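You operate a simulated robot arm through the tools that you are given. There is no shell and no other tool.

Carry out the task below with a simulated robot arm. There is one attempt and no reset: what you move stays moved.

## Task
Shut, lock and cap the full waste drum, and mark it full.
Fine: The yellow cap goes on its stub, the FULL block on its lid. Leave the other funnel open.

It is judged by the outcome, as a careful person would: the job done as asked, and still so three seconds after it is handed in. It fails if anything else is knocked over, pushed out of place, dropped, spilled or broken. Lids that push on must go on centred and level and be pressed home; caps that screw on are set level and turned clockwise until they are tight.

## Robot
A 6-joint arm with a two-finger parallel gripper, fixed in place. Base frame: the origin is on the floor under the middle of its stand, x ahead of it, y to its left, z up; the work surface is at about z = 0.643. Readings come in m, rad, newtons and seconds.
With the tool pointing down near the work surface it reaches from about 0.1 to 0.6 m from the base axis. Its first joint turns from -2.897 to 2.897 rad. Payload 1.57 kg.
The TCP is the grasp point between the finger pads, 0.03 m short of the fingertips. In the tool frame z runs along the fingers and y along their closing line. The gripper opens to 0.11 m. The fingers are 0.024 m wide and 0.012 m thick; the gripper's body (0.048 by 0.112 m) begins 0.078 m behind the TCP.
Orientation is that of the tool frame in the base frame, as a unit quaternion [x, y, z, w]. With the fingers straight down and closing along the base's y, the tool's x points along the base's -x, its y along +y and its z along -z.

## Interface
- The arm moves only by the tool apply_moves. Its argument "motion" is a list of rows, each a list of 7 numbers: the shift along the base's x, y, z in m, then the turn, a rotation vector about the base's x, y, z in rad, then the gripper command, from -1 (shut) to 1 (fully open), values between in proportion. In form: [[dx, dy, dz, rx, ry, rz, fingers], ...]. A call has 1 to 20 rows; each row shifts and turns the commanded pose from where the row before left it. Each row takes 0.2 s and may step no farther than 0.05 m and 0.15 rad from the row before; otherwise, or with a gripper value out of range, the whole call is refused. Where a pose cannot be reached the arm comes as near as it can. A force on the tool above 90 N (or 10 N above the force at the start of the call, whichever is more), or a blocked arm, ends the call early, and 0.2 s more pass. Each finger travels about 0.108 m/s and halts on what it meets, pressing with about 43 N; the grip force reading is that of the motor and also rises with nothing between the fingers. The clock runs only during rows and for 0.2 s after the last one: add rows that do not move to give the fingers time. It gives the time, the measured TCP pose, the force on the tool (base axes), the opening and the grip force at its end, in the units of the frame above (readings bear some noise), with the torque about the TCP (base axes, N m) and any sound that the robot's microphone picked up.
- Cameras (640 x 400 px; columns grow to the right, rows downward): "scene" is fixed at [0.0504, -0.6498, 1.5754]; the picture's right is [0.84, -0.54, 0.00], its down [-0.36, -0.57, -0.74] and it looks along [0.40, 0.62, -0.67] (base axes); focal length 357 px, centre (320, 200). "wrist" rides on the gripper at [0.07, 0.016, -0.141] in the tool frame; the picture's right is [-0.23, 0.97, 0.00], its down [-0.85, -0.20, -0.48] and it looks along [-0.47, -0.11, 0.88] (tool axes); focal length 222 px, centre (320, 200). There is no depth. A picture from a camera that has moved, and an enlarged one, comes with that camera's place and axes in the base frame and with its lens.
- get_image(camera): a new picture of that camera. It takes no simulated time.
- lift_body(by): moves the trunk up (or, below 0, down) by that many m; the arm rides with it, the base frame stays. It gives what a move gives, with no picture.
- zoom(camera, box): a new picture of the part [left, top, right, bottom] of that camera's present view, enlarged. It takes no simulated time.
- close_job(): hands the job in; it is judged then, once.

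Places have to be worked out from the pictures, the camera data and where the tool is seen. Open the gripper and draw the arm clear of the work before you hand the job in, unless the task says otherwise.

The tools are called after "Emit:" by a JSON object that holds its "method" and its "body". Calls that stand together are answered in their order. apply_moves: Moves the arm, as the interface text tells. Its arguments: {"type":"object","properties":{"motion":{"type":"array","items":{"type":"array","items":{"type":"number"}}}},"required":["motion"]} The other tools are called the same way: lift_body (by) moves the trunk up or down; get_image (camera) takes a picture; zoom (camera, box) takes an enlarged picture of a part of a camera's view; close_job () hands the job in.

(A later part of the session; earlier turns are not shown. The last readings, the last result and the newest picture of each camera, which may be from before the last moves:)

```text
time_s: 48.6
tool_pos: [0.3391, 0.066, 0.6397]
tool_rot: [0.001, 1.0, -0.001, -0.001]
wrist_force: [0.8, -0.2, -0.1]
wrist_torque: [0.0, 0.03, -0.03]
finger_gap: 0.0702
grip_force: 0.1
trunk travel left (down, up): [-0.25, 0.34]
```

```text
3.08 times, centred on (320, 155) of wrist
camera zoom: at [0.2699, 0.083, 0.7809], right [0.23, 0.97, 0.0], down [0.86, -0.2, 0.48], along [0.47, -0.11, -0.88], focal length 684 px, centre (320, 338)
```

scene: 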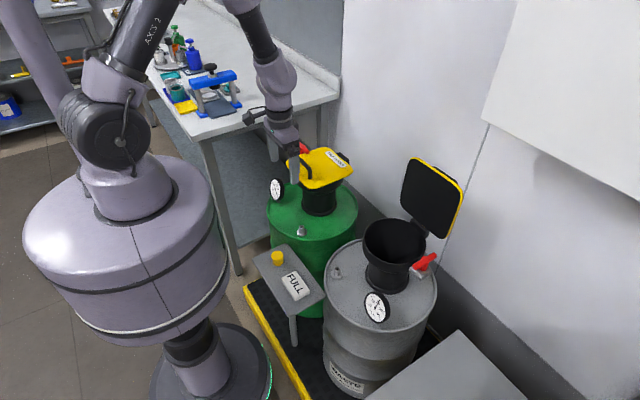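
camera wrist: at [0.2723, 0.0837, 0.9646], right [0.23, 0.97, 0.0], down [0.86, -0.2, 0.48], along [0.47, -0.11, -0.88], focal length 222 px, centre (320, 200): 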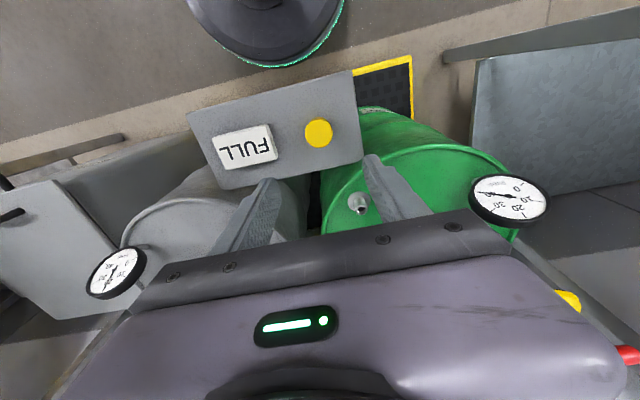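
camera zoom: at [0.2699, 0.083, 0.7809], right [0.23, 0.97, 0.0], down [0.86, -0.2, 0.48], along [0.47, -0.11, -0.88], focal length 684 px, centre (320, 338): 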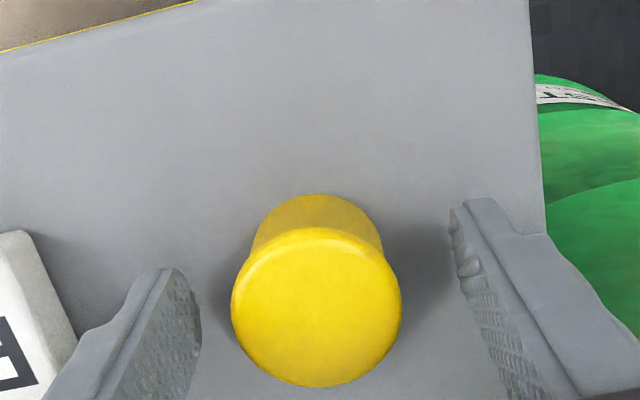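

The cap is centred between the fingers at the TCP. I'll close on it and let the grip settle.

Emit:
{"method": "apply_moves", "body": {"motion": [[0, 0, 0, 0, 0, 0, -0.1], [0, 0, 0, 0, 0, 0, -0.6], [0, 0, 0, 0, 0, 0, -1], [0, 0, 0, 0, 0, 0, -1]]}}

Emit:
{"method": "zoom", "body": {"camera": "wrist", "box": [220, 90, 420, 220]}}

```text
time_s: 49.6
tool_pos: [0.3393, 0.0656, 0.6404]
tool_rot: [-0.001, 1.0, -0.001, 0.001]
wrist_force: [-0.3, 0.6, 0.1]
wrist_torque: [0.0, 0.02, -0.02]
finger_gap: 0.0382
grip_force: 43.3
trunk travel left (down, up): [-0.25, 0.34]
```

```text
3.08 times, centred on (320, 155) of wrist
camera zoom: at [0.27, 0.083, 0.7812], right [0.23, 0.97, 0.0], down [0.86, -0.2, 0.48], along [0.47, -0.11, -0.88], focal length 684 px, centre (320, 338)
```

zoom: 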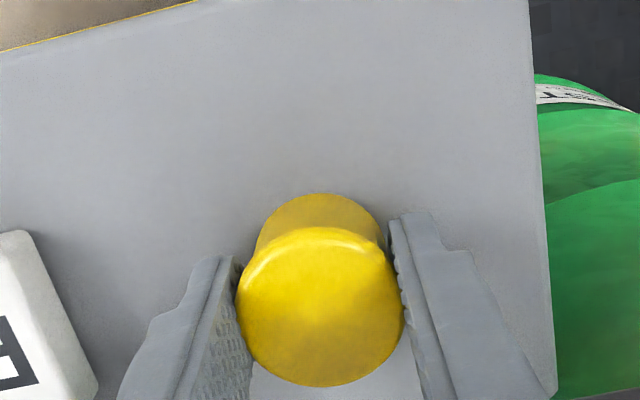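

The cap is gripped (gap 38 mm, 43 N). I'll lift it clear and move to a viewpoint beside the stub, to measure the stub's place accurately before fitting.

Emit:
{"method": "apply_moves", "body": {"motion": [[0, 0, 0.03, 0, 0, 0, -1], [0, 0, 0.045, 0, 0, 0, -1], [0, 0, 0.045, 0, 0, 0, -1], [0, 0, 0.04, 0, 0, 0, -1], [0.025, -0.033, 0, 0, 0, 0, -1], [0.026, -0.033, 0, 0, 0, 0, -1], [0, 0, 0, 0, 0, 0, -1]]}}

Emit:
{"method": "get_image", "body": {"camera": "wrist"}}

Emit:
{"method": "zoom", "body": {"camera": "wrist", "box": [380, 165, 440, 210]}}

Emit:
{"method": "get_image", "body": {"camera": "scene"}}

```text
time_s: 51.2
tool_pos: [0.3899, -0.0001, 0.8018]
tool_rot: [0.0, 1.0, 0.0, -0.002]
wrist_force: [-0.3, 0.2, -0.9]
wrist_torque: [-0.02, 0.0, 0.01]
finger_gap: 0.0385
grip_force: 43.7
trunk travel left (down, up): [-0.25, 0.34]
```

```text
taken
camera wrist: at [0.3203, 0.0171, 0.942], right [0.23, 0.97, 0.0], down [0.86, -0.2, 0.48], along [0.47, -0.11, -0.88], focal length 222 px, centre (320, 200)
```

wrist: 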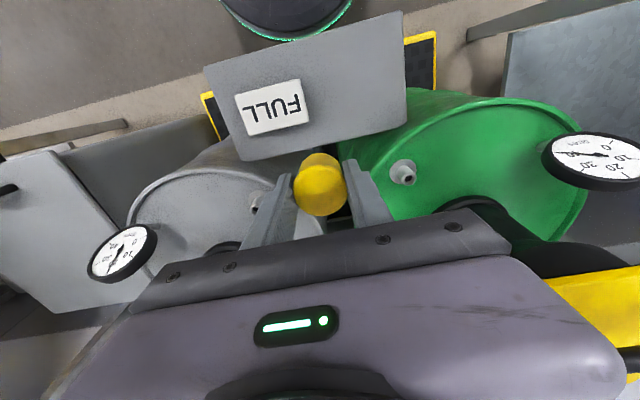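

```text
8.89 times, centred on (410, 188) of wrist
camera zoom: at [0.3203, 0.0171, 0.942], right [0.23, 0.97, 0.0], down [0.86, -0.2, 0.48], along [0.47, -0.11, -0.88], focal length 1974 px, centre (-480, 311)
```

zoom: 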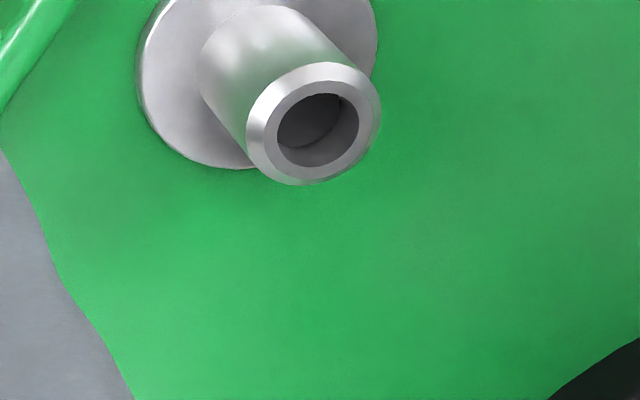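

```text
taken
```

scene: 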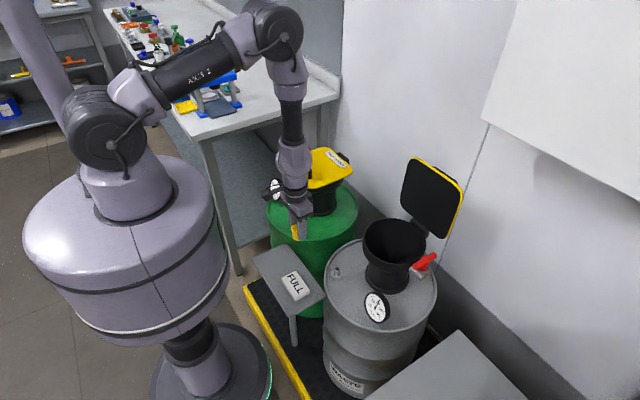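

Combining the views, the stub is at about (0.461, 0.105) with its top at z 0.672. I'll move the cap directly above it, with the cap's bottom about 1.5 cm over the stub, and check from both cameras.

Emit:
{"method": "apply_moves", "body": {"motion": [[0.024, 0.035, 0, 0, 0, 0, -1], [0.024, 0.035, 0, 0, 0, 0, -1], [0.0233, 0.0353, -0.02, 0, 0, 0, -1], [0, 0, -0.03, 0, 0, 0, -1], [0, 0, -0.02, 0, 0, 0, -1], [0, 0, 0, 0, 0, 0, -1]]}}

Emit:
{"method": "zoom", "body": {"camera": "scene", "box": [270, 180, 340, 250]}}

Emit:
{"method": "zoom", "body": {"camera": "wrist", "box": [240, 90, 400, 220]}}

Emit:
{"method": "get_image", "body": {"camera": "scene"}}

```text
time_s: 52.5
tool_pos: [0.4657, 0.1064, 0.7427]
tool_rot: [-0.001, 1.0, 0.002, 0.013]
wrist_force: [-43.7, -11.4, 83.7]
wrist_torque: [1.66, -6.93, -0.09]
finger_gap: 0.0384
grip_force: 43.3
trunk travel left (down, up): [-0.25, 0.34]
stopped in row 6: the force on the tool passed its limit at 112 N (the readings are from after the stop); the commanded pose is now the measured one
```

```text
5.71 times, centred on (305, 215) of scene
camera zoom: at [0.0504, -0.6498, 1.5754], right [0.84, -0.54, 0.0], down [-0.36, -0.57, -0.74], along [0.4, 0.62, -0.67], focal length 2040 px, centre (406, 114)
```

zoom: 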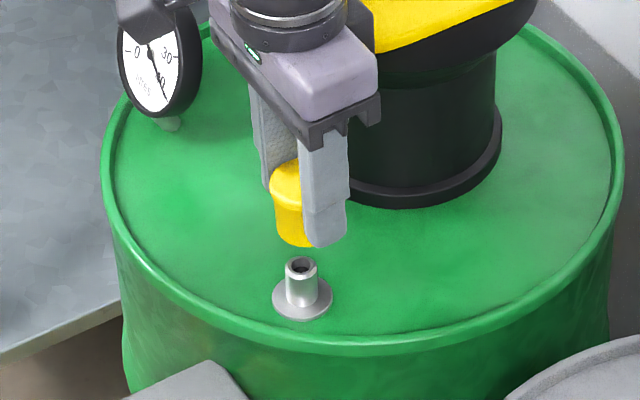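

```text
3.08 times, centred on (320, 155) of wrist
camera zoom: at [0.3917, 0.1228, 0.881], right [0.23, 0.97, 0.01], down [0.84, -0.2, 0.5], along [0.49, -0.11, -0.87], focal length 684 px, centre (320, 338)
```

zoom: 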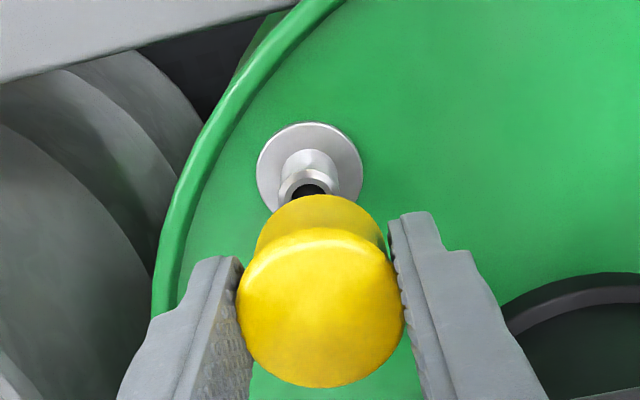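

```text
taken
```

scene: 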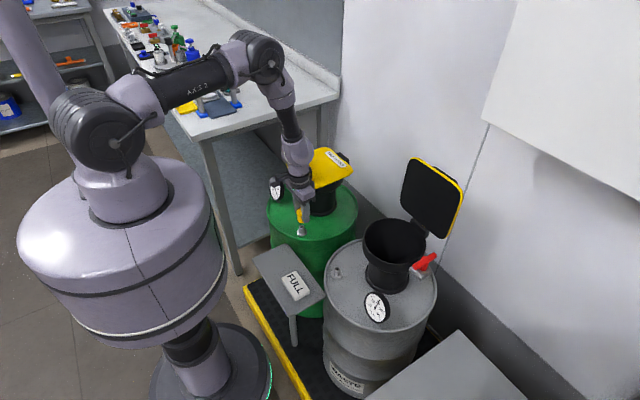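

The stop came from the gripper body meeting the shut lid's free edge (x about 0.50, z 0.826), not from the stub; the drum and stub look unmoved. I'll rise straight off it and check the lid.

Emit:
{"method": "apply_moves", "body": {"motion": [[-0.004, 0, 0.02, 0, 0, 0, -1], [-0.01, 0, 0.04, 0, 0, 0, -1], [-0.01, 0, 0.04, 0, 0, 0, -1], [0, 0, 0, 0, 0, 0, -1]]}}

Emit:
{"method": "get_image", "body": {"camera": "scene"}}

Emit:
{"method": "zoom", "body": {"camera": "scene", "box": [260, 120, 360, 190]}}

Emit:
{"method": "zoom", "body": {"camera": "wrist", "box": [240, 90, 400, 220]}}

```text
time_s: 53.5
tool_pos: [0.4452, 0.1078, 0.8347]
tool_rot: [-0.001, 1.0, 0.001, 0.008]
wrist_force: [-0.4, 0.3, 0.4]
wrist_torque: [-0.01, -0.01, -0.01]
finger_gap: 0.0384
grip_force: 42.7
trunk travel left (down, up): [-0.25, 0.34]
```

```text
taken
```

scene: 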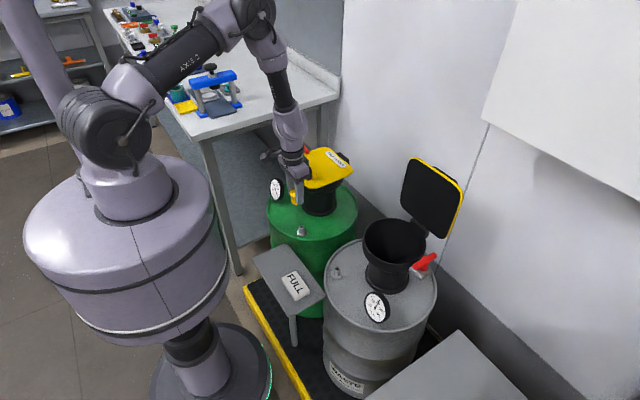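

```text
5.71 times, centred on (310, 155) of scene
camera zoom: at [0.0504, -0.6498, 1.5754], right [0.84, -0.54, 0.0], down [-0.36, -0.57, -0.74], along [0.4, 0.62, -0.67], focal length 2040 px, centre (377, 457)
```

zoom: 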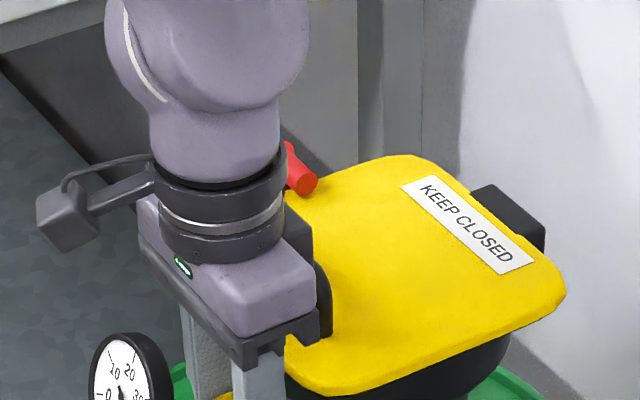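

```text
3.08 times, centred on (320, 155) of wrist
camera zoom: at [0.3744, 0.1246, 0.975], right [0.23, 0.97, 0.01], down [0.85, -0.2, 0.49], along [0.48, -0.11, -0.87], focal length 684 px, centre (320, 338)
```

zoom: 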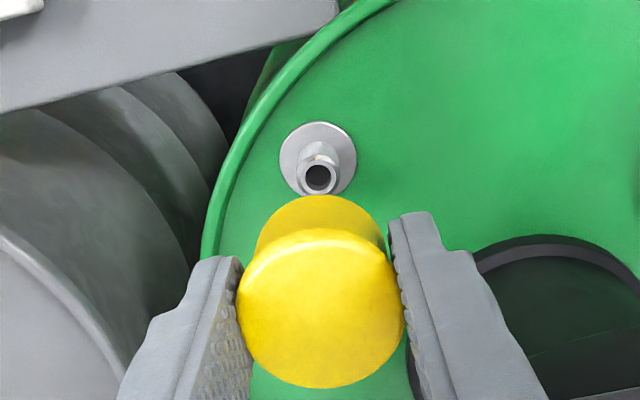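

The lid, label and T-handle are unchanged; a box on the gripper's far side is what touched. I'll set the cap back on the table at about (0.372, 0.085) and regrasp it with the tool tilted 20°, so the body leans away from the lid.

Emit:
{"method": "apply_moves", "body": {"motion": [[-0.037, -0.011, 0, 0, 0.016, 0, -1], [-0.0362, -0.0118, -0.015, 0, 0, 0, -1], [0, 0, -0.045, 0, 0, 0, -1], [0, 0, -0.045, 0, 0, 0, -1], [0, 0, -0.045, 0, 0, 0, -1], [0, 0, -0.033, 0, 0, 0, -1], [0, 0, 0, 0, 0, 0, -1]]}}

Emit:
{"method": "zoom", "body": {"camera": "scene", "box": [240, 210, 340, 310]}}

```text
time_s: 55.1
tool_pos: [0.3718, 0.0847, 0.6524]
tool_rot: [0.0, 1.0, 0.001, 0.0]
wrist_force: [0.4, -0.5, 0.4]
wrist_torque: [0.02, -0.05, 0.05]
finger_gap: 0.0384
grip_force: 43.7
trunk travel left (down, up): [-0.25, 0.34]
```

```text
4.00 times, centred on (290, 260) of scene
camera zoom: at [0.0504, -0.6498, 1.5754], right [0.84, -0.54, 0.0], down [-0.36, -0.57, -0.74], along [0.4, 0.62, -0.67], focal length 1428 px, centre (440, -40)
```

zoom: 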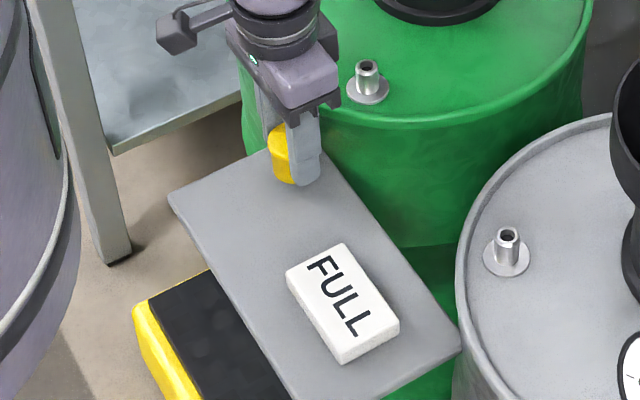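

The cap is about 12 mm above the table at the new spot. I'll lower it gently and check for contact.

Emit:
{"method": "apply_moves", "body": {"motion": [[0, 0, -0.006, 0, 0, 0, -1], [0, 0, -0.004, 0, 0, 0, -1], [0, 0, -0.002, 0, 0, 0, -1], [0, 0, 0, 0, 0, 0, -1]]}}

```text
time_s: 56.1
tool_pos: [0.3731, 0.0843, 0.6406]
tool_rot: [-0.001, 1.0, 0.0, 0.0]
wrist_force: [-1.1, 0.0, -0.9]
wrist_torque: [-0.03, 0.0, -0.02]
finger_gap: 0.0382
grip_force: 42.7
trunk travel left (down, up): [-0.25, 0.34]
```

No contact force yet, so I'll go down another 2 mm in fine steps.

Emit:
{"method": "apply_moves", "body": {"motion": [[0, 0, -0.001, 0, 0, 0, -1], [0, 0, -0.001, 0, 0, 0, -1], [0, 0, 0, 0, 0, 0, -1]]}}

```text
time_s: 56.9
tool_pos: [0.3741, 0.0854, 0.6393]
tool_rot: [0.0, 1.0, 0.001, 0.0]
wrist_force: [-0.6, -0.8, 30.1]
wrist_torque: [-0.01, 0.08, 0.03]
finger_gap: 0.0381
grip_force: 42.8
trunk travel left (down, up): [-0.25, 0.34]
```

The cap is on the table (30 N contact). I'll ease up 1 mm, open the fingers, and tilt the tool 20° forward about the cap.

Emit:
{"method": "apply_moves", "body": {"motion": [[0, 0, 0.001, 0, 0, 0, -1], [0, 0, 0, 0, 0, 0, -0.5], [0, 0, 0, 0, 0, 0, 0], [0, 0, 0, 0, 0, 0, 0.273], [0, 0, 0, 0, 0, 0, 0.273], [0, 0, 0.01, 0, -0.12, 0, 0.273], [0, 0, 0, 0, -0.12, 0, 0.273], [0, 0, 0, 0, -0.109, 0, 0.273], [0, 0, 0, 0, 0, 0, 0.273]]}}

Emit:
{"method": "zoom", "body": {"camera": "wrist", "box": [220, 90, 420, 220]}}

Emit:
{"method": "zoom", "body": {"camera": "scene", "box": [240, 190, 340, 310]}}

```text
time_s: 58.9
tool_pos: [0.3719, 0.0853, 0.6506]
tool_rot: [-0.001, 0.985, 0.001, 0.175]
wrist_force: [-0.7, -0.1, 0.0]
wrist_torque: [-0.02, -0.03, 0.02]
finger_gap: 0.07
grip_force: 0.0
trunk travel left (down, up): [-0.25, 0.34]
```

```text
3.08 times, centred on (320, 155) of wrist
camera zoom: at [0.2588, 0.1016, 0.7578], right [0.21, 0.97, 0.08], down [0.64, -0.2, 0.74], along [0.74, -0.11, -0.67], focal length 684 px, centre (320, 338)
```

zoom: 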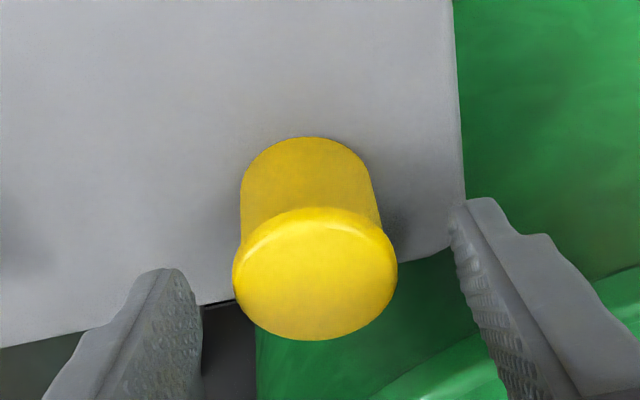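

```text
3.33 times, centred on (290, 250) of scene
camera zoom: at [0.0504, -0.6498, 1.5754], right [0.84, -0.54, 0.0], down [-0.36, -0.57, -0.74], along [0.4, 0.62, -0.67], focal length 1190 px, centre (420, 33)
```

zoom: 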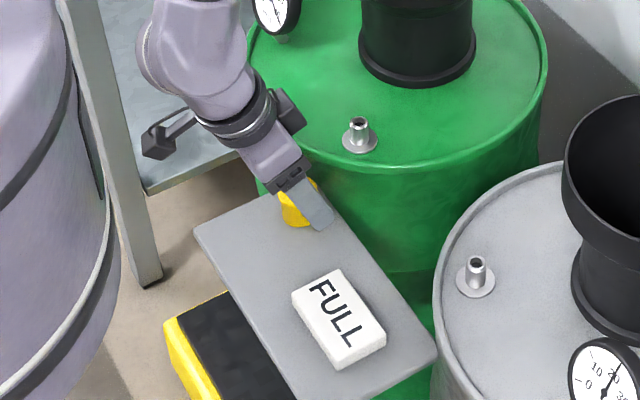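

The tool is tilted 20° and the cap stands undisturbed between the fingers at about (0.372, 0.085). I'll lower to TCP z 0.636 and grip it again.

Emit:
{"method": "apply_moves", "body": {"motion": [[0, 0, -0.008, 0, 0, 0, 0.273], [0, 0, -0.0066, 0, 0, 0, 0.273], [0, 0, 0, 0, 0, 0, 0.273], [0, 0, 0, 0, 0, 0, -0.3], [0, 0, 0, 0, 0, 0, -1], [0, 0, 0, 0, 0, 0, -1], [0, 0, 0, 0, 0, 0, -1]]}}

Emit:
{"method": "zoom", "body": {"camera": "wrist", "box": [220, 90, 420, 220]}}

Emit:
{"method": "zoom", "body": {"camera": "scene", "box": [270, 225, 320, 270]}}

```text
time_s: 60.5
tool_pos: [0.3724, 0.0848, 0.6345]
tool_rot: [-0.001, 0.985, 0.001, 0.173]
wrist_force: [-0.4, -0.6, -0.4]
wrist_torque: [-0.04, -0.01, -0.03]
finger_gap: 0.0386
grip_force: 43.4
trunk travel left (down, up): [-0.25, 0.34]
```

```text
3.08 times, centred on (320, 155) of wrist
camera zoom: at [0.2591, 0.1018, 0.7434], right [0.21, 0.97, 0.08], down [0.64, -0.2, 0.74], along [0.74, -0.11, -0.67], focal length 684 px, centre (320, 338)
```

zoom: 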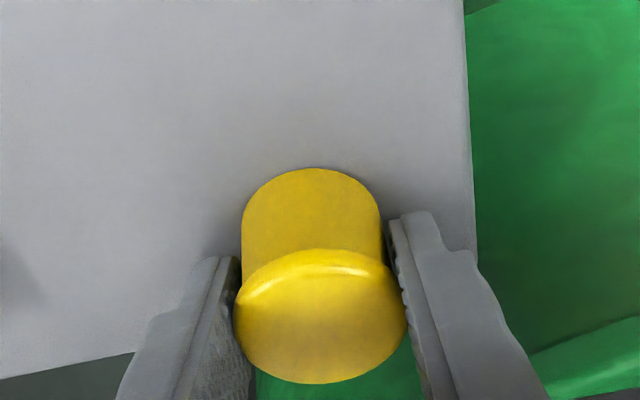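

```text
8.89 times, centred on (295, 248) of scene
camera zoom: at [0.0504, -0.6498, 1.5754], right [0.84, -0.54, 0.0], down [-0.36, -0.57, -0.74], along [0.4, 0.62, -0.67], focal length 3173 px, centre (542, -222)
```

zoom: 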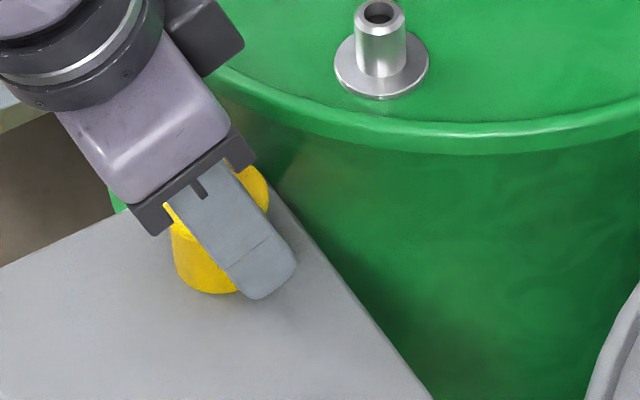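

The cap is regripped with the tool tilted. I'll lift it, carry it over the stub and hover about 2 cm above to check alignment.

Emit:
{"method": "apply_moves", "body": {"motion": [[0, 0, 0.03, 0, 0, 0, -1], [0, 0, 0.045, 0, 0, 0, -1], [0, 0, 0.045, 0, 0, 0, -1], [0.03, 0.007, 0, 0, 0, 0, -1], [0.03, 0.007, 0, 0, 0, 0, -1], [0.0293, 0.0064, 0, 0, 0, 0, -1], [0, 0, -0.015, 0, 0, 0, -1], [0, 0, 0, 0, 0, 0, -1]]}}

Emit:
{"method": "zoom", "body": {"camera": "scene", "box": [260, 160, 360, 260]}}

Emit:
{"method": "zoom", "body": {"camera": "wrist", "box": [220, 70, 420, 220]}}

```text
time_s: 62.3
tool_pos: [0.4616, 0.1068, 0.7402]
tool_rot: [-0.001, 0.985, 0.001, 0.174]
wrist_force: [0.0, 0.3, -0.6]
wrist_torque: [0.02, -0.01, 0.07]
finger_gap: 0.0387
grip_force: 43.0
trunk travel left (down, up): [-0.25, 0.34]
```

```text
4.00 times, centred on (310, 210) of scene
camera zoom: at [0.0504, -0.6498, 1.5754], right [0.84, -0.54, 0.0], down [-0.36, -0.57, -0.74], along [0.4, 0.62, -0.67], focal length 1428 px, centre (360, 160)
```

zoom: 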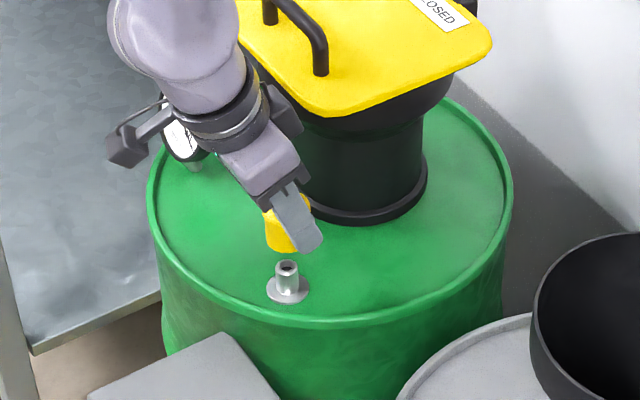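

```text
2.67 times, centred on (320, 145) of wrist
camera zoom: at [0.3479, 0.122, 0.8483], right [0.21, 0.97, 0.08], down [0.64, -0.2, 0.74], along [0.74, -0.11, -0.67], focal length 592 px, centre (320, 347)
```

zoom: 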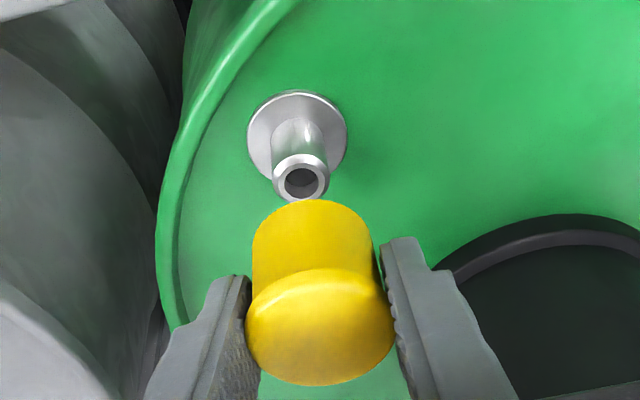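

The cap hovers about 2.5 cm over the stub, well clear of the lid edge. I'll zoom in tightly from both cameras to compare the two axes.

Emit:
{"method": "zoom", "body": {"camera": "scene", "box": [315, 200, 345, 240]}}

Emit:
{"method": "zoom", "body": {"camera": "scene", "box": [280, 200, 320, 240]}}

Emit:
{"method": "zoom", "body": {"camera": "wrist", "box": [280, 90, 360, 220]}}

```text
10.00 times, centred on (330, 220) of scene
camera zoom: at [0.0504, -0.6498, 1.5754], right [0.84, -0.54, 0.0], down [-0.36, -0.57, -0.74], along [0.4, 0.62, -0.67], focal length 3569 px, centre (220, 0)
```

zoom: 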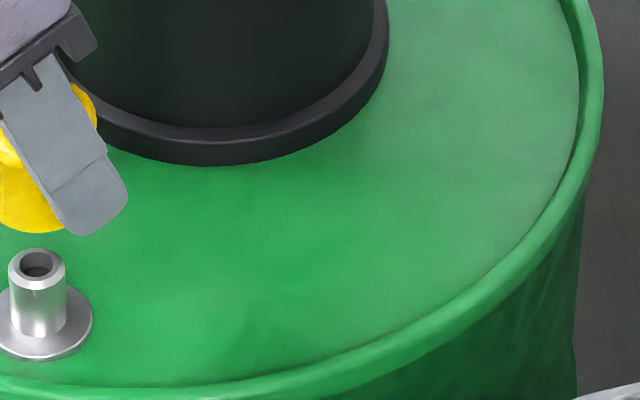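

```text
10.00 times, centred on (300, 220) of scene
camera zoom: at [0.0504, -0.6498, 1.5754], right [0.84, -0.54, 0.0], down [-0.36, -0.57, -0.74], along [0.4, 0.62, -0.67], focal length 3569 px, centre (520, 0)
```

zoom: 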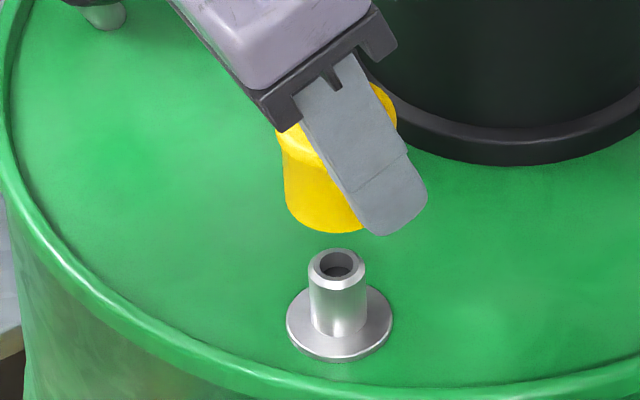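

```text
3.08 times, centred on (320, 155) of wrist
camera zoom: at [0.3479, 0.122, 0.8483], right [0.21, 0.97, 0.08], down [0.64, -0.2, 0.74], along [0.74, -0.11, -0.67], focal length 684 px, centre (320, 338)
```

zoom: 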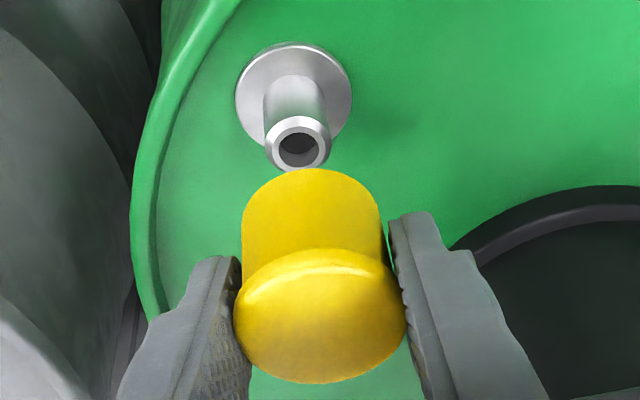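

From the scene view the cap may be slightly tilted in the grip, since its rim looks lower on the left than on the right. I'll enlarge further to check before lowering.

Emit:
{"method": "zoom", "body": {"camera": "scene", "box": [291, 203, 317, 229]}}

Emit:
{"method": "zoom", "body": {"camera": "wrist", "box": [285, 140, 355, 216]}}

```text
15.38 times, centred on (304, 216) of scene
camera zoom: at [0.0504, -0.6498, 1.5754], right [0.84, -0.54, 0.0], down [-0.36, -0.57, -0.74], along [0.4, 0.62, -0.67], focal length 5491 px, centre (566, -46)
```

zoom: 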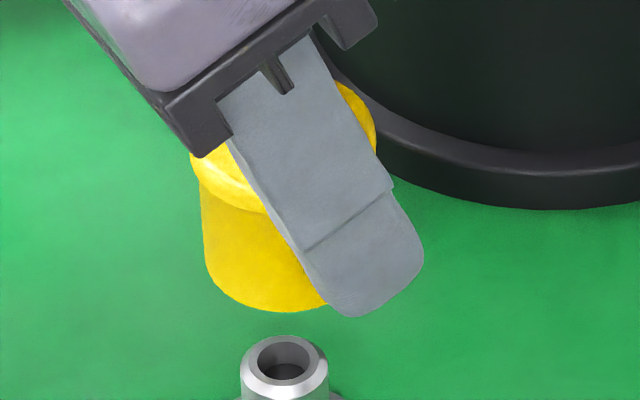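

```text
5.26 times, centred on (320, 178) of wrist
camera zoom: at [0.3479, 0.122, 0.8483], right [0.21, 0.97, 0.08], down [0.64, -0.2, 0.74], along [0.74, -0.11, -0.67], focal length 1169 px, centre (320, 316)
```

zoom: 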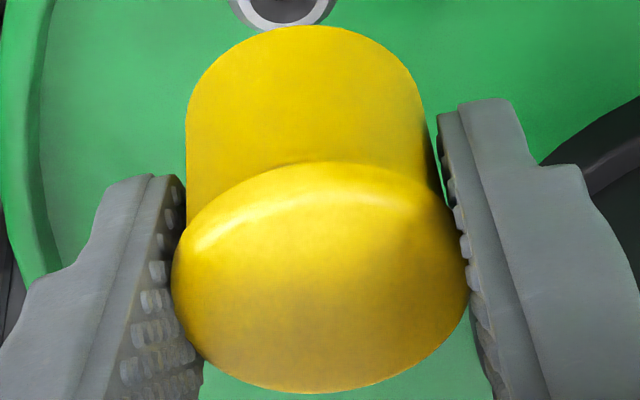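

The cap is upright; the scene view puts it about 2–3 mm too far in +x relative to the stub, with y within 1 mm. I'll correct by −2 mm in x and lower until it is just above the stub, then re-check.

Emit:
{"method": "apply_moves", "body": {"motion": [[-0.002, -0.0005, -0.008, 0, 0, 0, -1], [0, 0, -0.008, 0, 0, 0, -1], [0, 0, -0.007, 0, 0, 0, -1], [0, 0, 0, 0, 0, 0, -1]]}}

Emit:
{"method": "zoom", "body": {"camera": "scene", "box": [289, 208, 317, 240]}}

Emit:
{"method": "zoom", "body": {"camera": "wrist", "box": [280, 100, 360, 200]}}

```text
time_s: 63.3
tool_pos: [0.4589, 0.1051, 0.7163]
tool_rot: [-0.001, 0.985, 0.001, 0.174]
wrist_force: [1.1, -0.3, 0.3]
wrist_torque: [-0.01, 0.02, 0.0]
finger_gap: 0.0387
grip_force: 43.4
trunk travel left (down, up): [-0.25, 0.34]
```

```text
12.50 times, centred on (303, 224) of scene
camera zoom: at [0.0504, -0.6498, 1.5754], right [0.84, -0.54, 0.0], down [-0.36, -0.57, -0.74], along [0.4, 0.62, -0.67], focal length 4462 px, centre (532, -100)
```

zoom: 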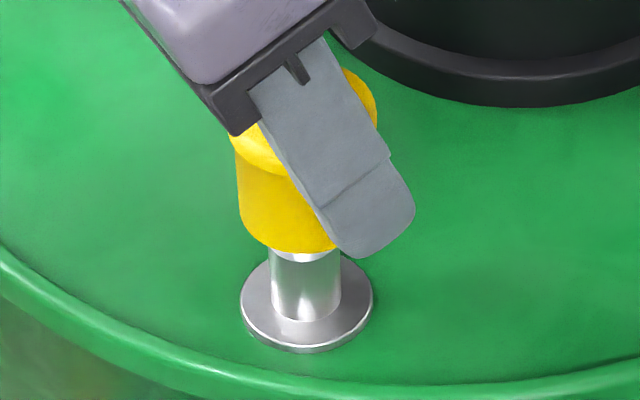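

```text
4.00 times, centred on (320, 150) of wrist
camera zoom: at [0.3464, 0.1213, 0.8249], right [0.21, 0.97, 0.08], down [0.64, -0.2, 0.74], along [0.74, -0.11, -0.67], focal length 888 px, centre (320, 400)
```

zoom: 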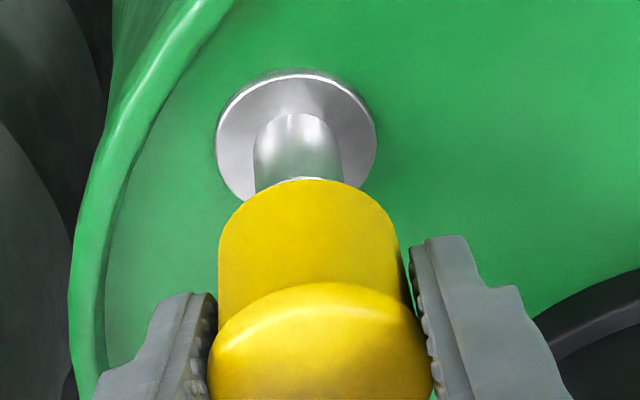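

Alignment is now within about 1 mm in both views. I'll nudge −1 mm in x and lower slowly onto the stub, watching the force.

Emit:
{"method": "apply_moves", "body": {"motion": [[-0.001, 0, -0.003, 0, 0, 0, -1], [0, 0, -0.003, 0, 0, 0, -1], [0, 0, -0.003, 0, 0, 0, -1], [0, 0, 0, 0, 0, 0, -1]]}}

Emit:
{"method": "zoom", "body": {"camera": "scene", "box": [289, 208, 317, 240]}}

```text
time_s: 64.3
tool_pos: [0.459, 0.1048, 0.7071]
tool_rot: [-0.001, 0.985, 0.001, 0.173]
wrist_force: [1.0, 0.2, -0.6]
wrist_torque: [0.01, 0.0, -0.01]
finger_gap: 0.0387
grip_force: 42.5
trunk travel left (down, up): [-0.25, 0.34]
```

```text
12.50 times, centred on (303, 224) of scene
camera zoom: at [0.0504, -0.6498, 1.5754], right [0.84, -0.54, 0.0], down [-0.36, -0.57, -0.74], along [0.4, 0.62, -0.67], focal length 4462 px, centre (532, -100)
```

zoom: 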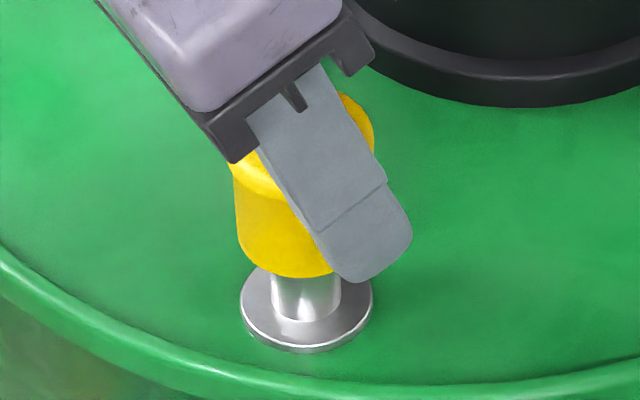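

No contact force, and the cap's bottom is already below the stub's top, so it is sliding over freely. I'll keep lowering in 3 mm steps.

Emit:
{"method": "apply_moves", "body": {"motion": [[0, 0, -0.003, 0, 0, 0, -1], [0, 0, -0.003, 0, 0, 0, -1], [0, 0, -0.003, 0, 0, 0, -1], [0, 0, 0, 0, 0, 0, -1]]}}

Emit:
{"method": "zoom", "body": {"camera": "scene", "box": [289, 208, 317, 240]}}

```text
time_s: 65.3
tool_pos: [0.4593, 0.1042, 0.6985]
tool_rot: [-0.001, 0.985, 0.001, 0.174]
wrist_force: [-0.5, 0.5, 0.6]
wrist_torque: [-0.01, 0.01, -0.02]
finger_gap: 0.0388
grip_force: 42.5
trunk travel left (down, up): [-0.25, 0.34]
```

```text
12.50 times, centred on (303, 224) of scene
camera zoom: at [0.0504, -0.6498, 1.5754], right [0.84, -0.54, 0.0], down [-0.36, -0.57, -0.74], along [0.4, 0.62, -0.67], focal length 4462 px, centre (532, -100)
```

zoom: 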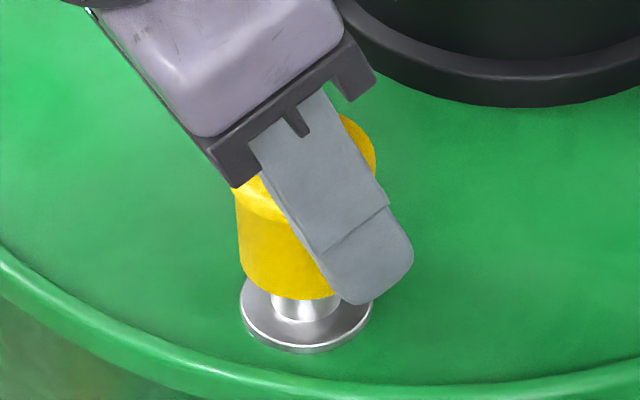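

The cap is over the stub with no resistance yet, and about 1 cm remains to the flange. I'll continue down in small steps.

Emit:
{"method": "apply_moves", "body": {"motion": [[0, 0, -0.003, 0, 0, 0, -1], [0, 0, -0.003, 0, 0, 0, -1], [0, 0, -0.002, 0, 0, 0, -1], [0, 0, 0, 0, 0, 0, -1]]}}

Emit:
{"method": "zoom", "body": {"camera": "scene", "box": [289, 208, 317, 240]}}

```text
time_s: 66.3
tool_pos: [0.4598, 0.1041, 0.6912]
tool_rot: [-0.002, 0.985, 0.001, 0.174]
wrist_force: [0.5, 0.5, 0.1]
wrist_torque: [-0.01, -0.01, -0.02]
finger_gap: 0.0385
grip_force: 43.3
trunk travel left (down, up): [-0.25, 0.34]
```

```text
12.50 times, centred on (303, 224) of scene
camera zoom: at [0.0504, -0.6498, 1.5754], right [0.84, -0.54, 0.0], down [-0.36, -0.57, -0.74], along [0.4, 0.62, -0.67], focal length 4462 px, centre (532, -100)
```

zoom: 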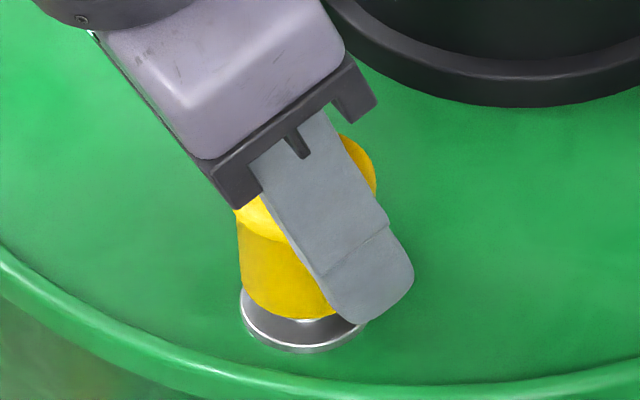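

A few millimetres still remain and the force is about zero. I'll go on in 2 mm steps to reach the seat.

Emit:
{"method": "apply_moves", "body": {"motion": [[0, 0, -0.002, 0, 0, 0, -1], [0, 0, -0.002, 0, 0, 0, -1], [0, 0, 0, 0, 0, 0, -1]]}}

Emit:
{"method": "zoom", "body": {"camera": "scene", "box": [289, 208, 317, 240]}}

```text
time_s: 67.1
tool_pos: [0.458, 0.1042, 0.6871]
tool_rot: [0.0, 0.985, 0.001, 0.174]
wrist_force: [-0.1, 0.3, -0.3]
wrist_torque: [0.01, -0.01, -0.02]
finger_gap: 0.0385
grip_force: 42.9
trunk travel left (down, up): [-0.25, 0.34]
```

```text
12.50 times, centred on (303, 224) of scene
camera zoom: at [0.0504, -0.6498, 1.5754], right [0.84, -0.54, 0.0], down [-0.36, -0.57, -0.74], along [0.4, 0.62, -0.67], focal length 4462 px, centre (532, -100)
```

zoom: 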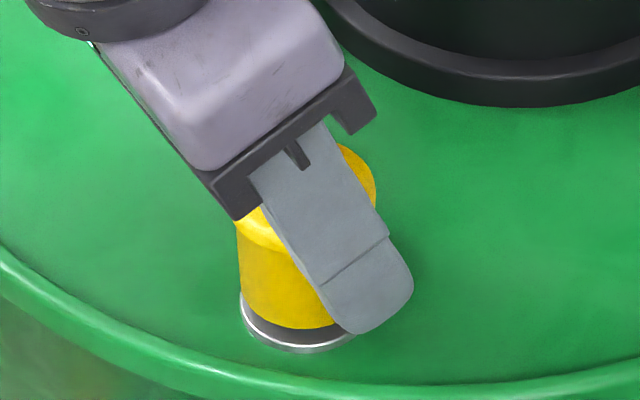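

Still no contact; visually about 5–7 mm remain to the flange. I'll lower another 4 mm carefully, keeping the fingertips above the drum top.

Emit:
{"method": "apply_moves", "body": {"motion": [[0, 0, -0.002, 0, 0, 0, -1], [0, 0, -0.002, 0, 0, 0, -1], [0, 0, 0, 0, 0, 0, -1]]}}

Emit:
{"method": "zoom", "body": {"camera": "scene", "box": [289, 208, 317, 240]}}

Emit:
{"method": "zoom", "body": {"camera": "wrist", "box": [270, 110, 370, 220]}}

```text
time_s: 67.9
tool_pos: [0.4597, 0.105, 0.6832]
tool_rot: [0.0, 0.985, 0.0, 0.174]
wrist_force: [1.0, -0.4, 0.4]
wrist_torque: [-0.03, 0.03, 0.0]
finger_gap: 0.0385
grip_force: 42.6
trunk travel left (down, up): [-0.25, 0.34]
```

```text
12.50 times, centred on (303, 224) of scene
camera zoom: at [0.0504, -0.6498, 1.5754], right [0.84, -0.54, 0.0], down [-0.36, -0.57, -0.74], along [0.4, 0.62, -0.67], focal length 4462 px, centre (532, -100)
```

zoom: 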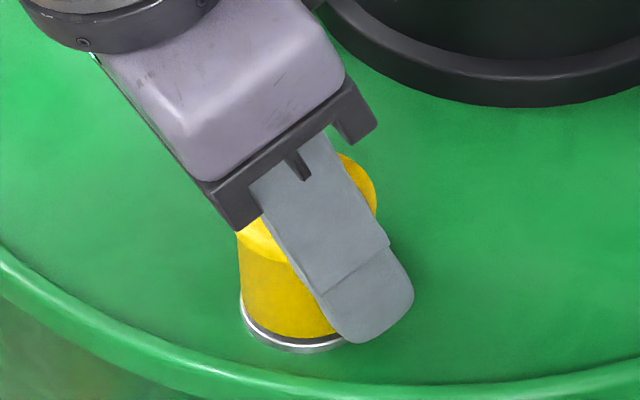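

```text
3.64 times, centred on (320, 165) of wrist
camera zoom: at [0.3454, 0.1213, 0.7912], right [0.21, 0.97, 0.08], down [0.64, -0.2, 0.74], along [0.74, -0.11, -0.67], focal length 808 px, centre (320, 327)
```

zoom: 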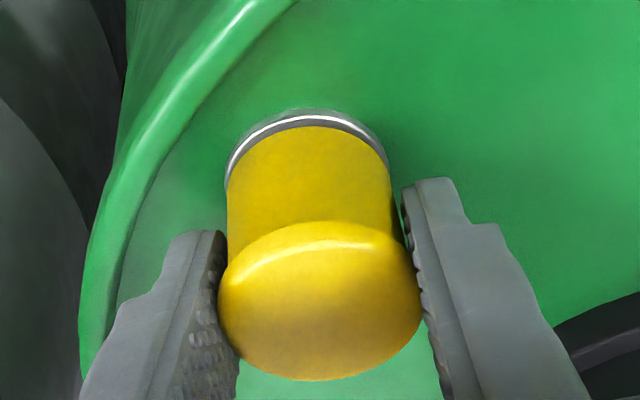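

The cap is concentric with the flange in both views and 2–4 mm above it. I'll go down in 1 mm steps until force appears.

Emit:
{"method": "apply_moves", "body": {"motion": [[0, 0, -0.001, 0, 0, 0, -1], [0, 0, -0.001, 0, 0, 0, -1], [0, 0, -0.001, 0, 0, 0, -1], [0, 0, 0, 0, 0, 0, -1]]}}

```text
time_s: 68.9
tool_pos: [0.4586, 0.1053, 0.6822]
tool_rot: [-0.001, 0.984, 0.001, 0.177]
wrist_force: [-2.2, -0.2, 29.5]
wrist_torque: [0.02, 0.07, -0.04]
finger_gap: 0.0386
grip_force: 42.9
trunk travel left (down, up): [-0.25, 0.34]
```

Contact force of 29.5 N has appeared at TCP z 0.682. I'll press a little further while gripped to see whether it is the seat or a push-fit.

Emit:
{"method": "apply_moves", "body": {"motion": [[0, 0, -0.001, 0, 0, 0, -1], [0, 0, -0.001, 0, 0, 0, -1], [0, 0, 0, 0, 0, 0, -1]]}}

Emit:
{"method": "zoom", "body": {"camera": "scene", "box": [289, 208, 317, 240]}}

Emit:
{"method": "zoom", "body": {"camera": "wrist", "box": [270, 110, 370, 220]}}

```text
time_s: 69.7
tool_pos: [0.4579, 0.105, 0.6789]
tool_rot: [0.0, 0.985, 0.0, 0.175]
wrist_force: [3.7, 1.9, 29.8]
wrist_torque: [0.0, -0.07, 0.07]
finger_gap: 0.0386
grip_force: 43.4
trunk travel left (down, up): [-0.25, 0.34]
```

```text
12.50 times, centred on (303, 224) of scene
camera zoom: at [0.0504, -0.6498, 1.5754], right [0.84, -0.54, 0.0], down [-0.36, -0.57, -0.74], along [0.4, 0.62, -0.67], focal length 4462 px, centre (532, -100)
```

zoom: 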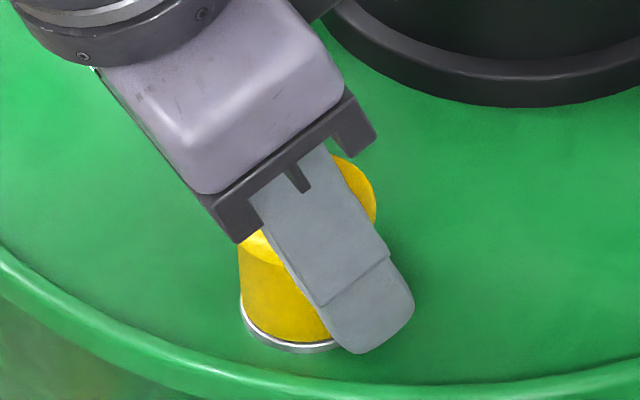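

```text
3.64 times, centred on (320, 165) of wrist
camera zoom: at [0.3449, 0.1211, 0.7867], right [0.21, 0.97, 0.08], down [0.64, -0.2, 0.74], along [0.74, -0.11, -0.66], focal length 808 px, centre (320, 327)
```

zoom: 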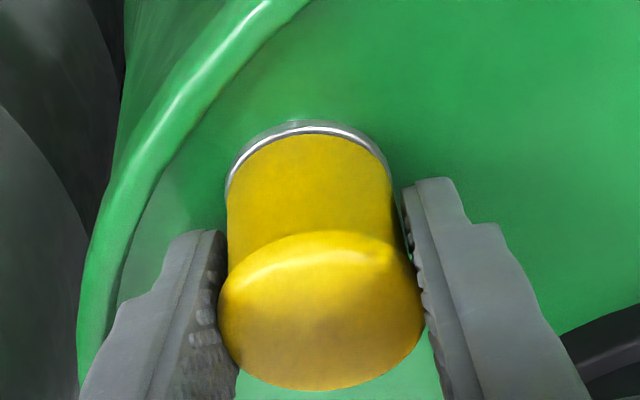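

The cap now slides in the grip at a constant 30 N, so the rest should be pressed from on top. I'll open the fingers, rise clear of the cap, and look at how it sits.

Emit:
{"method": "apply_moves", "body": {"motion": [[0, 0, 0.001, 0, 0, 0, -0.6], [0, 0, 0, 0, 0, 0, 0], [0, 0, 0, 0, 0, 0, 0.273], [0, 0, 0, 0, 0, 0, 0.273], [-0.005, 0, 0.03, 0, 0, 0, 0.273], [-0.01, 0, 0.04, 0, 0, 0, 0.273], [0, 0, 0, 0, 0, 0, 0.273]]}}

Emit:
{"method": "zoom", "body": {"camera": "scene", "box": [285, 205, 320, 245]}}

Emit:
{"method": "zoom", "body": {"camera": "wrist", "box": [270, 90, 370, 200]}}

```text
time_s: 71.3
tool_pos: [0.444, 0.1043, 0.749]
tool_rot: [-0.001, 0.985, 0.001, 0.174]
wrist_force: [0.5, -0.4, -0.2]
wrist_torque: [0.0, -0.04, 0.03]
finger_gap: 0.0702
grip_force: 0.2
trunk travel left (down, up): [-0.25, 0.34]
```

```text
10.00 times, centred on (302, 225) of scene
camera zoom: at [0.0504, -0.6498, 1.5754], right [0.84, -0.54, 0.0], down [-0.36, -0.57, -0.74], along [0.4, 0.62, -0.67], focal length 3569 px, centre (495, -50)
```

zoom: 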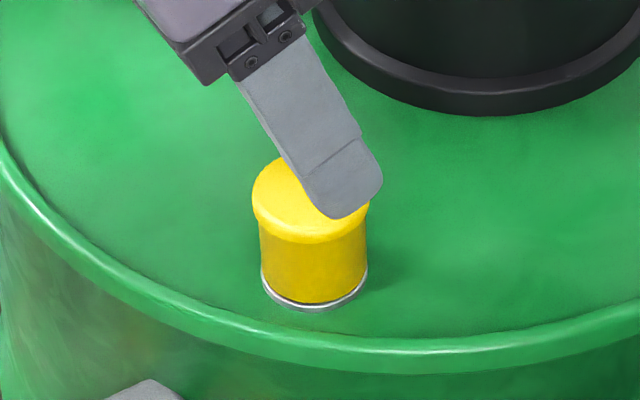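

```text
3.64 times, centred on (320, 145) of wrist
camera zoom: at [0.3302, 0.1212, 0.8569], right [0.21, 0.97, 0.08], down [0.64, -0.2, 0.74], along [0.74, -0.11, -0.67], focal length 808 px, centre (320, 400)
```

zoom: 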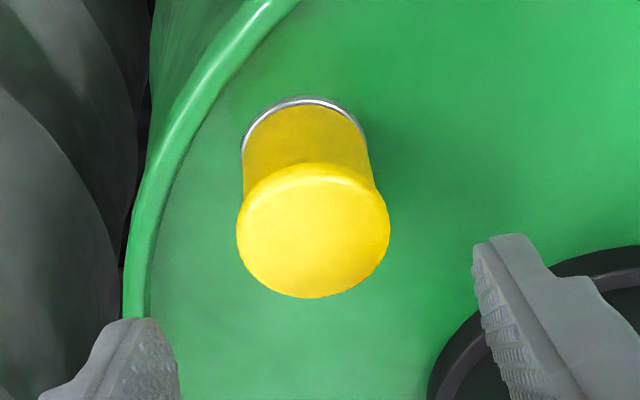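

The cap sits upright and centred on the flange. I'll close the fingers, bring the tip edge over the cap's centre and press it down.

Emit:
{"method": "apply_moves", "body": {"motion": [[0.0085, 0.0005, 0.005, 0, 0, 0, -0.5], [0.0085, 0, 0, 0, 0, 0, -1], [0, 0, 0, 0, 0, 0, -1], [0, 0, -0.01, 0, 0, 0, -1], [0, 0, -0.008, 0, 0, 0, -1], [0, 0, -0.005, 0, 0, 0, -1], [0, 0, 0, 0, 0, 0, -1]]}}

Emit:
{"method": "zoom", "body": {"camera": "scene", "box": [285, 205, 320, 245]}}

Emit:
{"method": "zoom", "body": {"camera": "wrist", "box": [270, 110, 370, 220]}}

```text
time_s: 72.9
tool_pos: [0.4608, 0.1061, 0.7314]
tool_rot: [0.0, 0.985, 0.001, 0.174]
wrist_force: [-0.7, 0.4, -0.7]
wrist_torque: [0.02, -0.01, 0.0]
finger_gap: 0.0002
grip_force: 21.2
trunk travel left (down, up): [-0.25, 0.34]
```

```text
10.00 times, centred on (302, 225) of scene
camera zoom: at [0.0504, -0.6498, 1.5754], right [0.84, -0.54, 0.0], down [-0.36, -0.57, -0.74], along [0.4, 0.62, -0.67], focal length 3569 px, centre (495, -50)
```

zoom: 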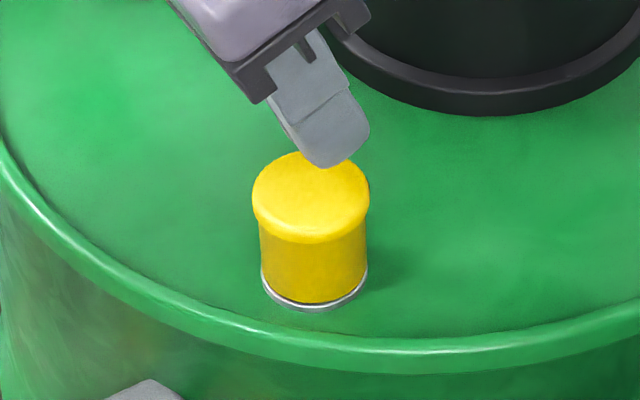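

```text
3.64 times, centred on (320, 165) of wrist
camera zoom: at [0.3471, 0.1219, 0.8394], right [0.21, 0.97, 0.08], down [0.64, -0.2, 0.74], along [0.74, -0.11, -0.67], focal length 808 px, centre (320, 327)
```

zoom: 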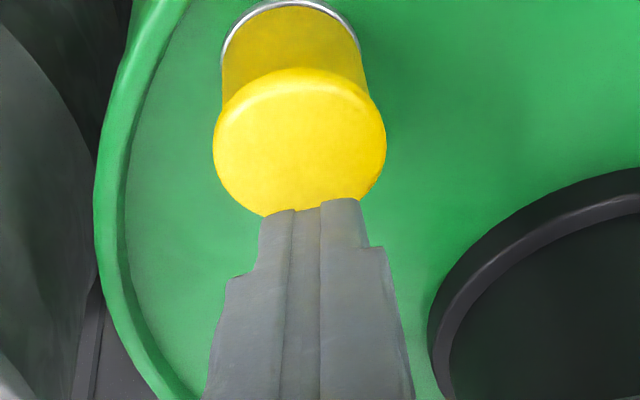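

The cap's top is at about (0.459, 0.105, 0.682), so contact should come near TCP z 0.714. I'll lower and press gently.

Emit:
{"method": "apply_moves", "body": {"motion": [[-0.001, -0.001, -0.008, 0, 0, 0, -1], [0, 0, -0.006, 0, 0, 0, -1], [0, 0, -0.003, 0, 0, 0, -1], [0, 0, -0.002, 0, 0, 0, -1], [0, 0, 0, 0, 0, 0, -1]]}}

Emit:
{"method": "zoom", "body": {"camera": "scene", "box": [285, 205, 320, 245]}}

```text
time_s: 74.2
tool_pos: [0.4606, 0.1052, 0.7173]
tool_rot: [0.0, 0.984, 0.003, 0.181]
wrist_force: [-23.3, -6.0, 69.1]
wrist_torque: [-0.19, 0.79, -0.01]
finger_gap: 0.0
grip_force: 21.4
trunk travel left (down, up): [-0.25, 0.34]
stopped in row 5: the force on the tool passed its limit at 97 N (the readings are from after the stop); the commanded pose is now the measured one
```

```text
10.00 times, centred on (302, 225) of scene
camera zoom: at [0.0504, -0.6498, 1.5754], right [0.84, -0.54, 0.0], down [-0.36, -0.57, -0.74], along [0.4, 0.62, -0.67], focal length 3569 px, centre (495, -50)
```

zoom: 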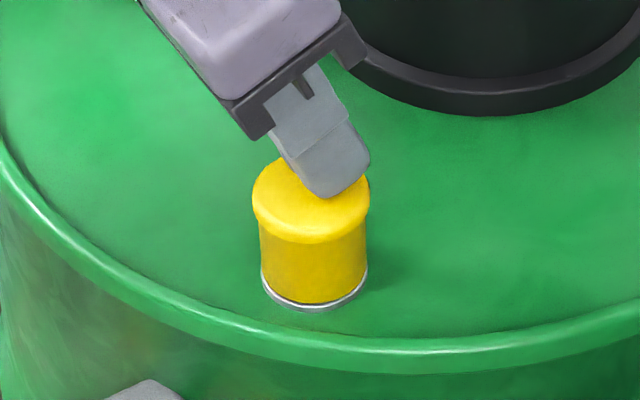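

The press reached 97 N without the cap moving, so it is home. I'll lift off and check that it sits level and flush on the flange.

Emit:
{"method": "apply_moves", "body": {"motion": [[0, 0, 0.02, 0, 0, 0, -1], [-0.01, 0, 0.04, 0, 0, 0, -1], [-0.03, 0, 0.035, 0, 0, 0, -1], [-0.03, -0.01, 0.03, 0, 0, 0, -1], [0, 0, 0, 0, 0, 0, -1]]}}

Emit:
{"method": "zoom", "body": {"camera": "scene", "box": [287, 210, 319, 242]}}

Emit:
{"method": "get_image", "body": {"camera": "wrist"}}

Emit:
{"method": "get_image", "body": {"camera": "scene"}}

```text
time_s: 75.4
tool_pos: [0.3928, 0.096, 0.8378]
tool_rot: [-0.001, 0.984, 0.002, 0.176]
wrist_force: [-0.6, -0.1, 0.1]
wrist_torque: [-0.02, -0.02, -0.03]
finger_gap: 0.0001
grip_force: 21.0
trunk travel left (down, up): [-0.25, 0.34]
```

```text
12.50 times, centred on (303, 226) of scene
camera zoom: at [0.0504, -0.6498, 1.5754], right [0.84, -0.54, 0.0], down [-0.36, -0.57, -0.74], along [0.4, 0.62, -0.67], focal length 4462 px, centre (532, -125)
```

zoom: 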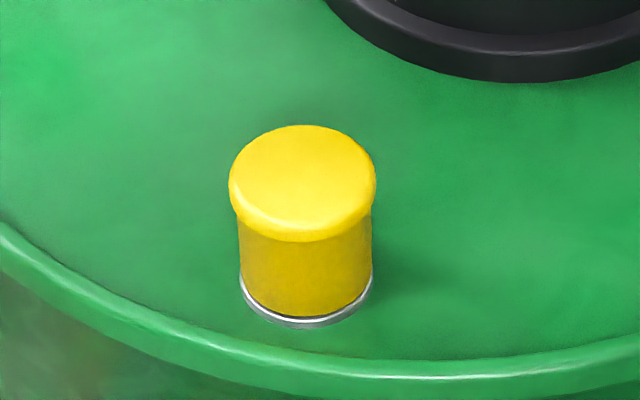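

```text
taken
camera wrist: at [0.2784, 0.1121, 0.9457], right [0.21, 0.97, 0.08], down [0.64, -0.2, 0.75], along [0.74, -0.1, -0.66], focal length 222 px, centre (320, 200)
```

wrist: 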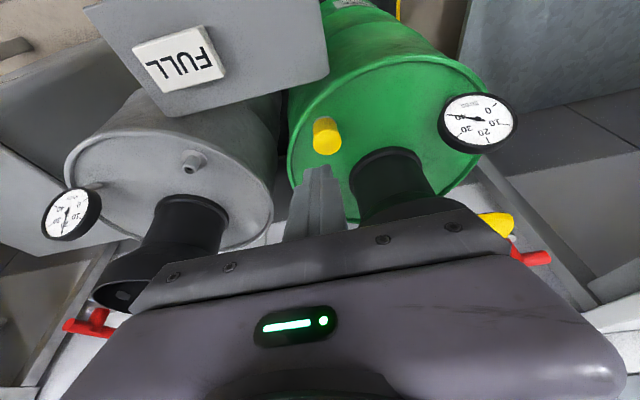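

```text
taken
```

scene: 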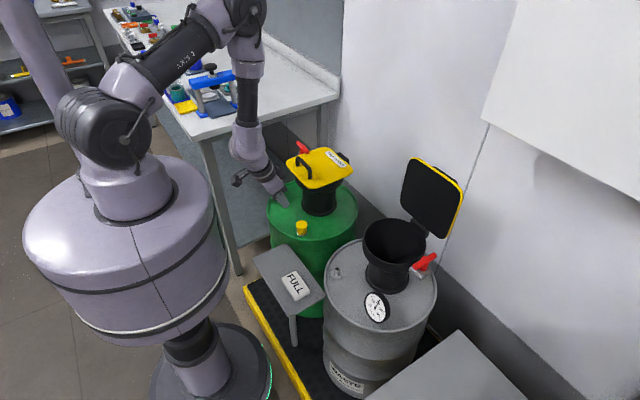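

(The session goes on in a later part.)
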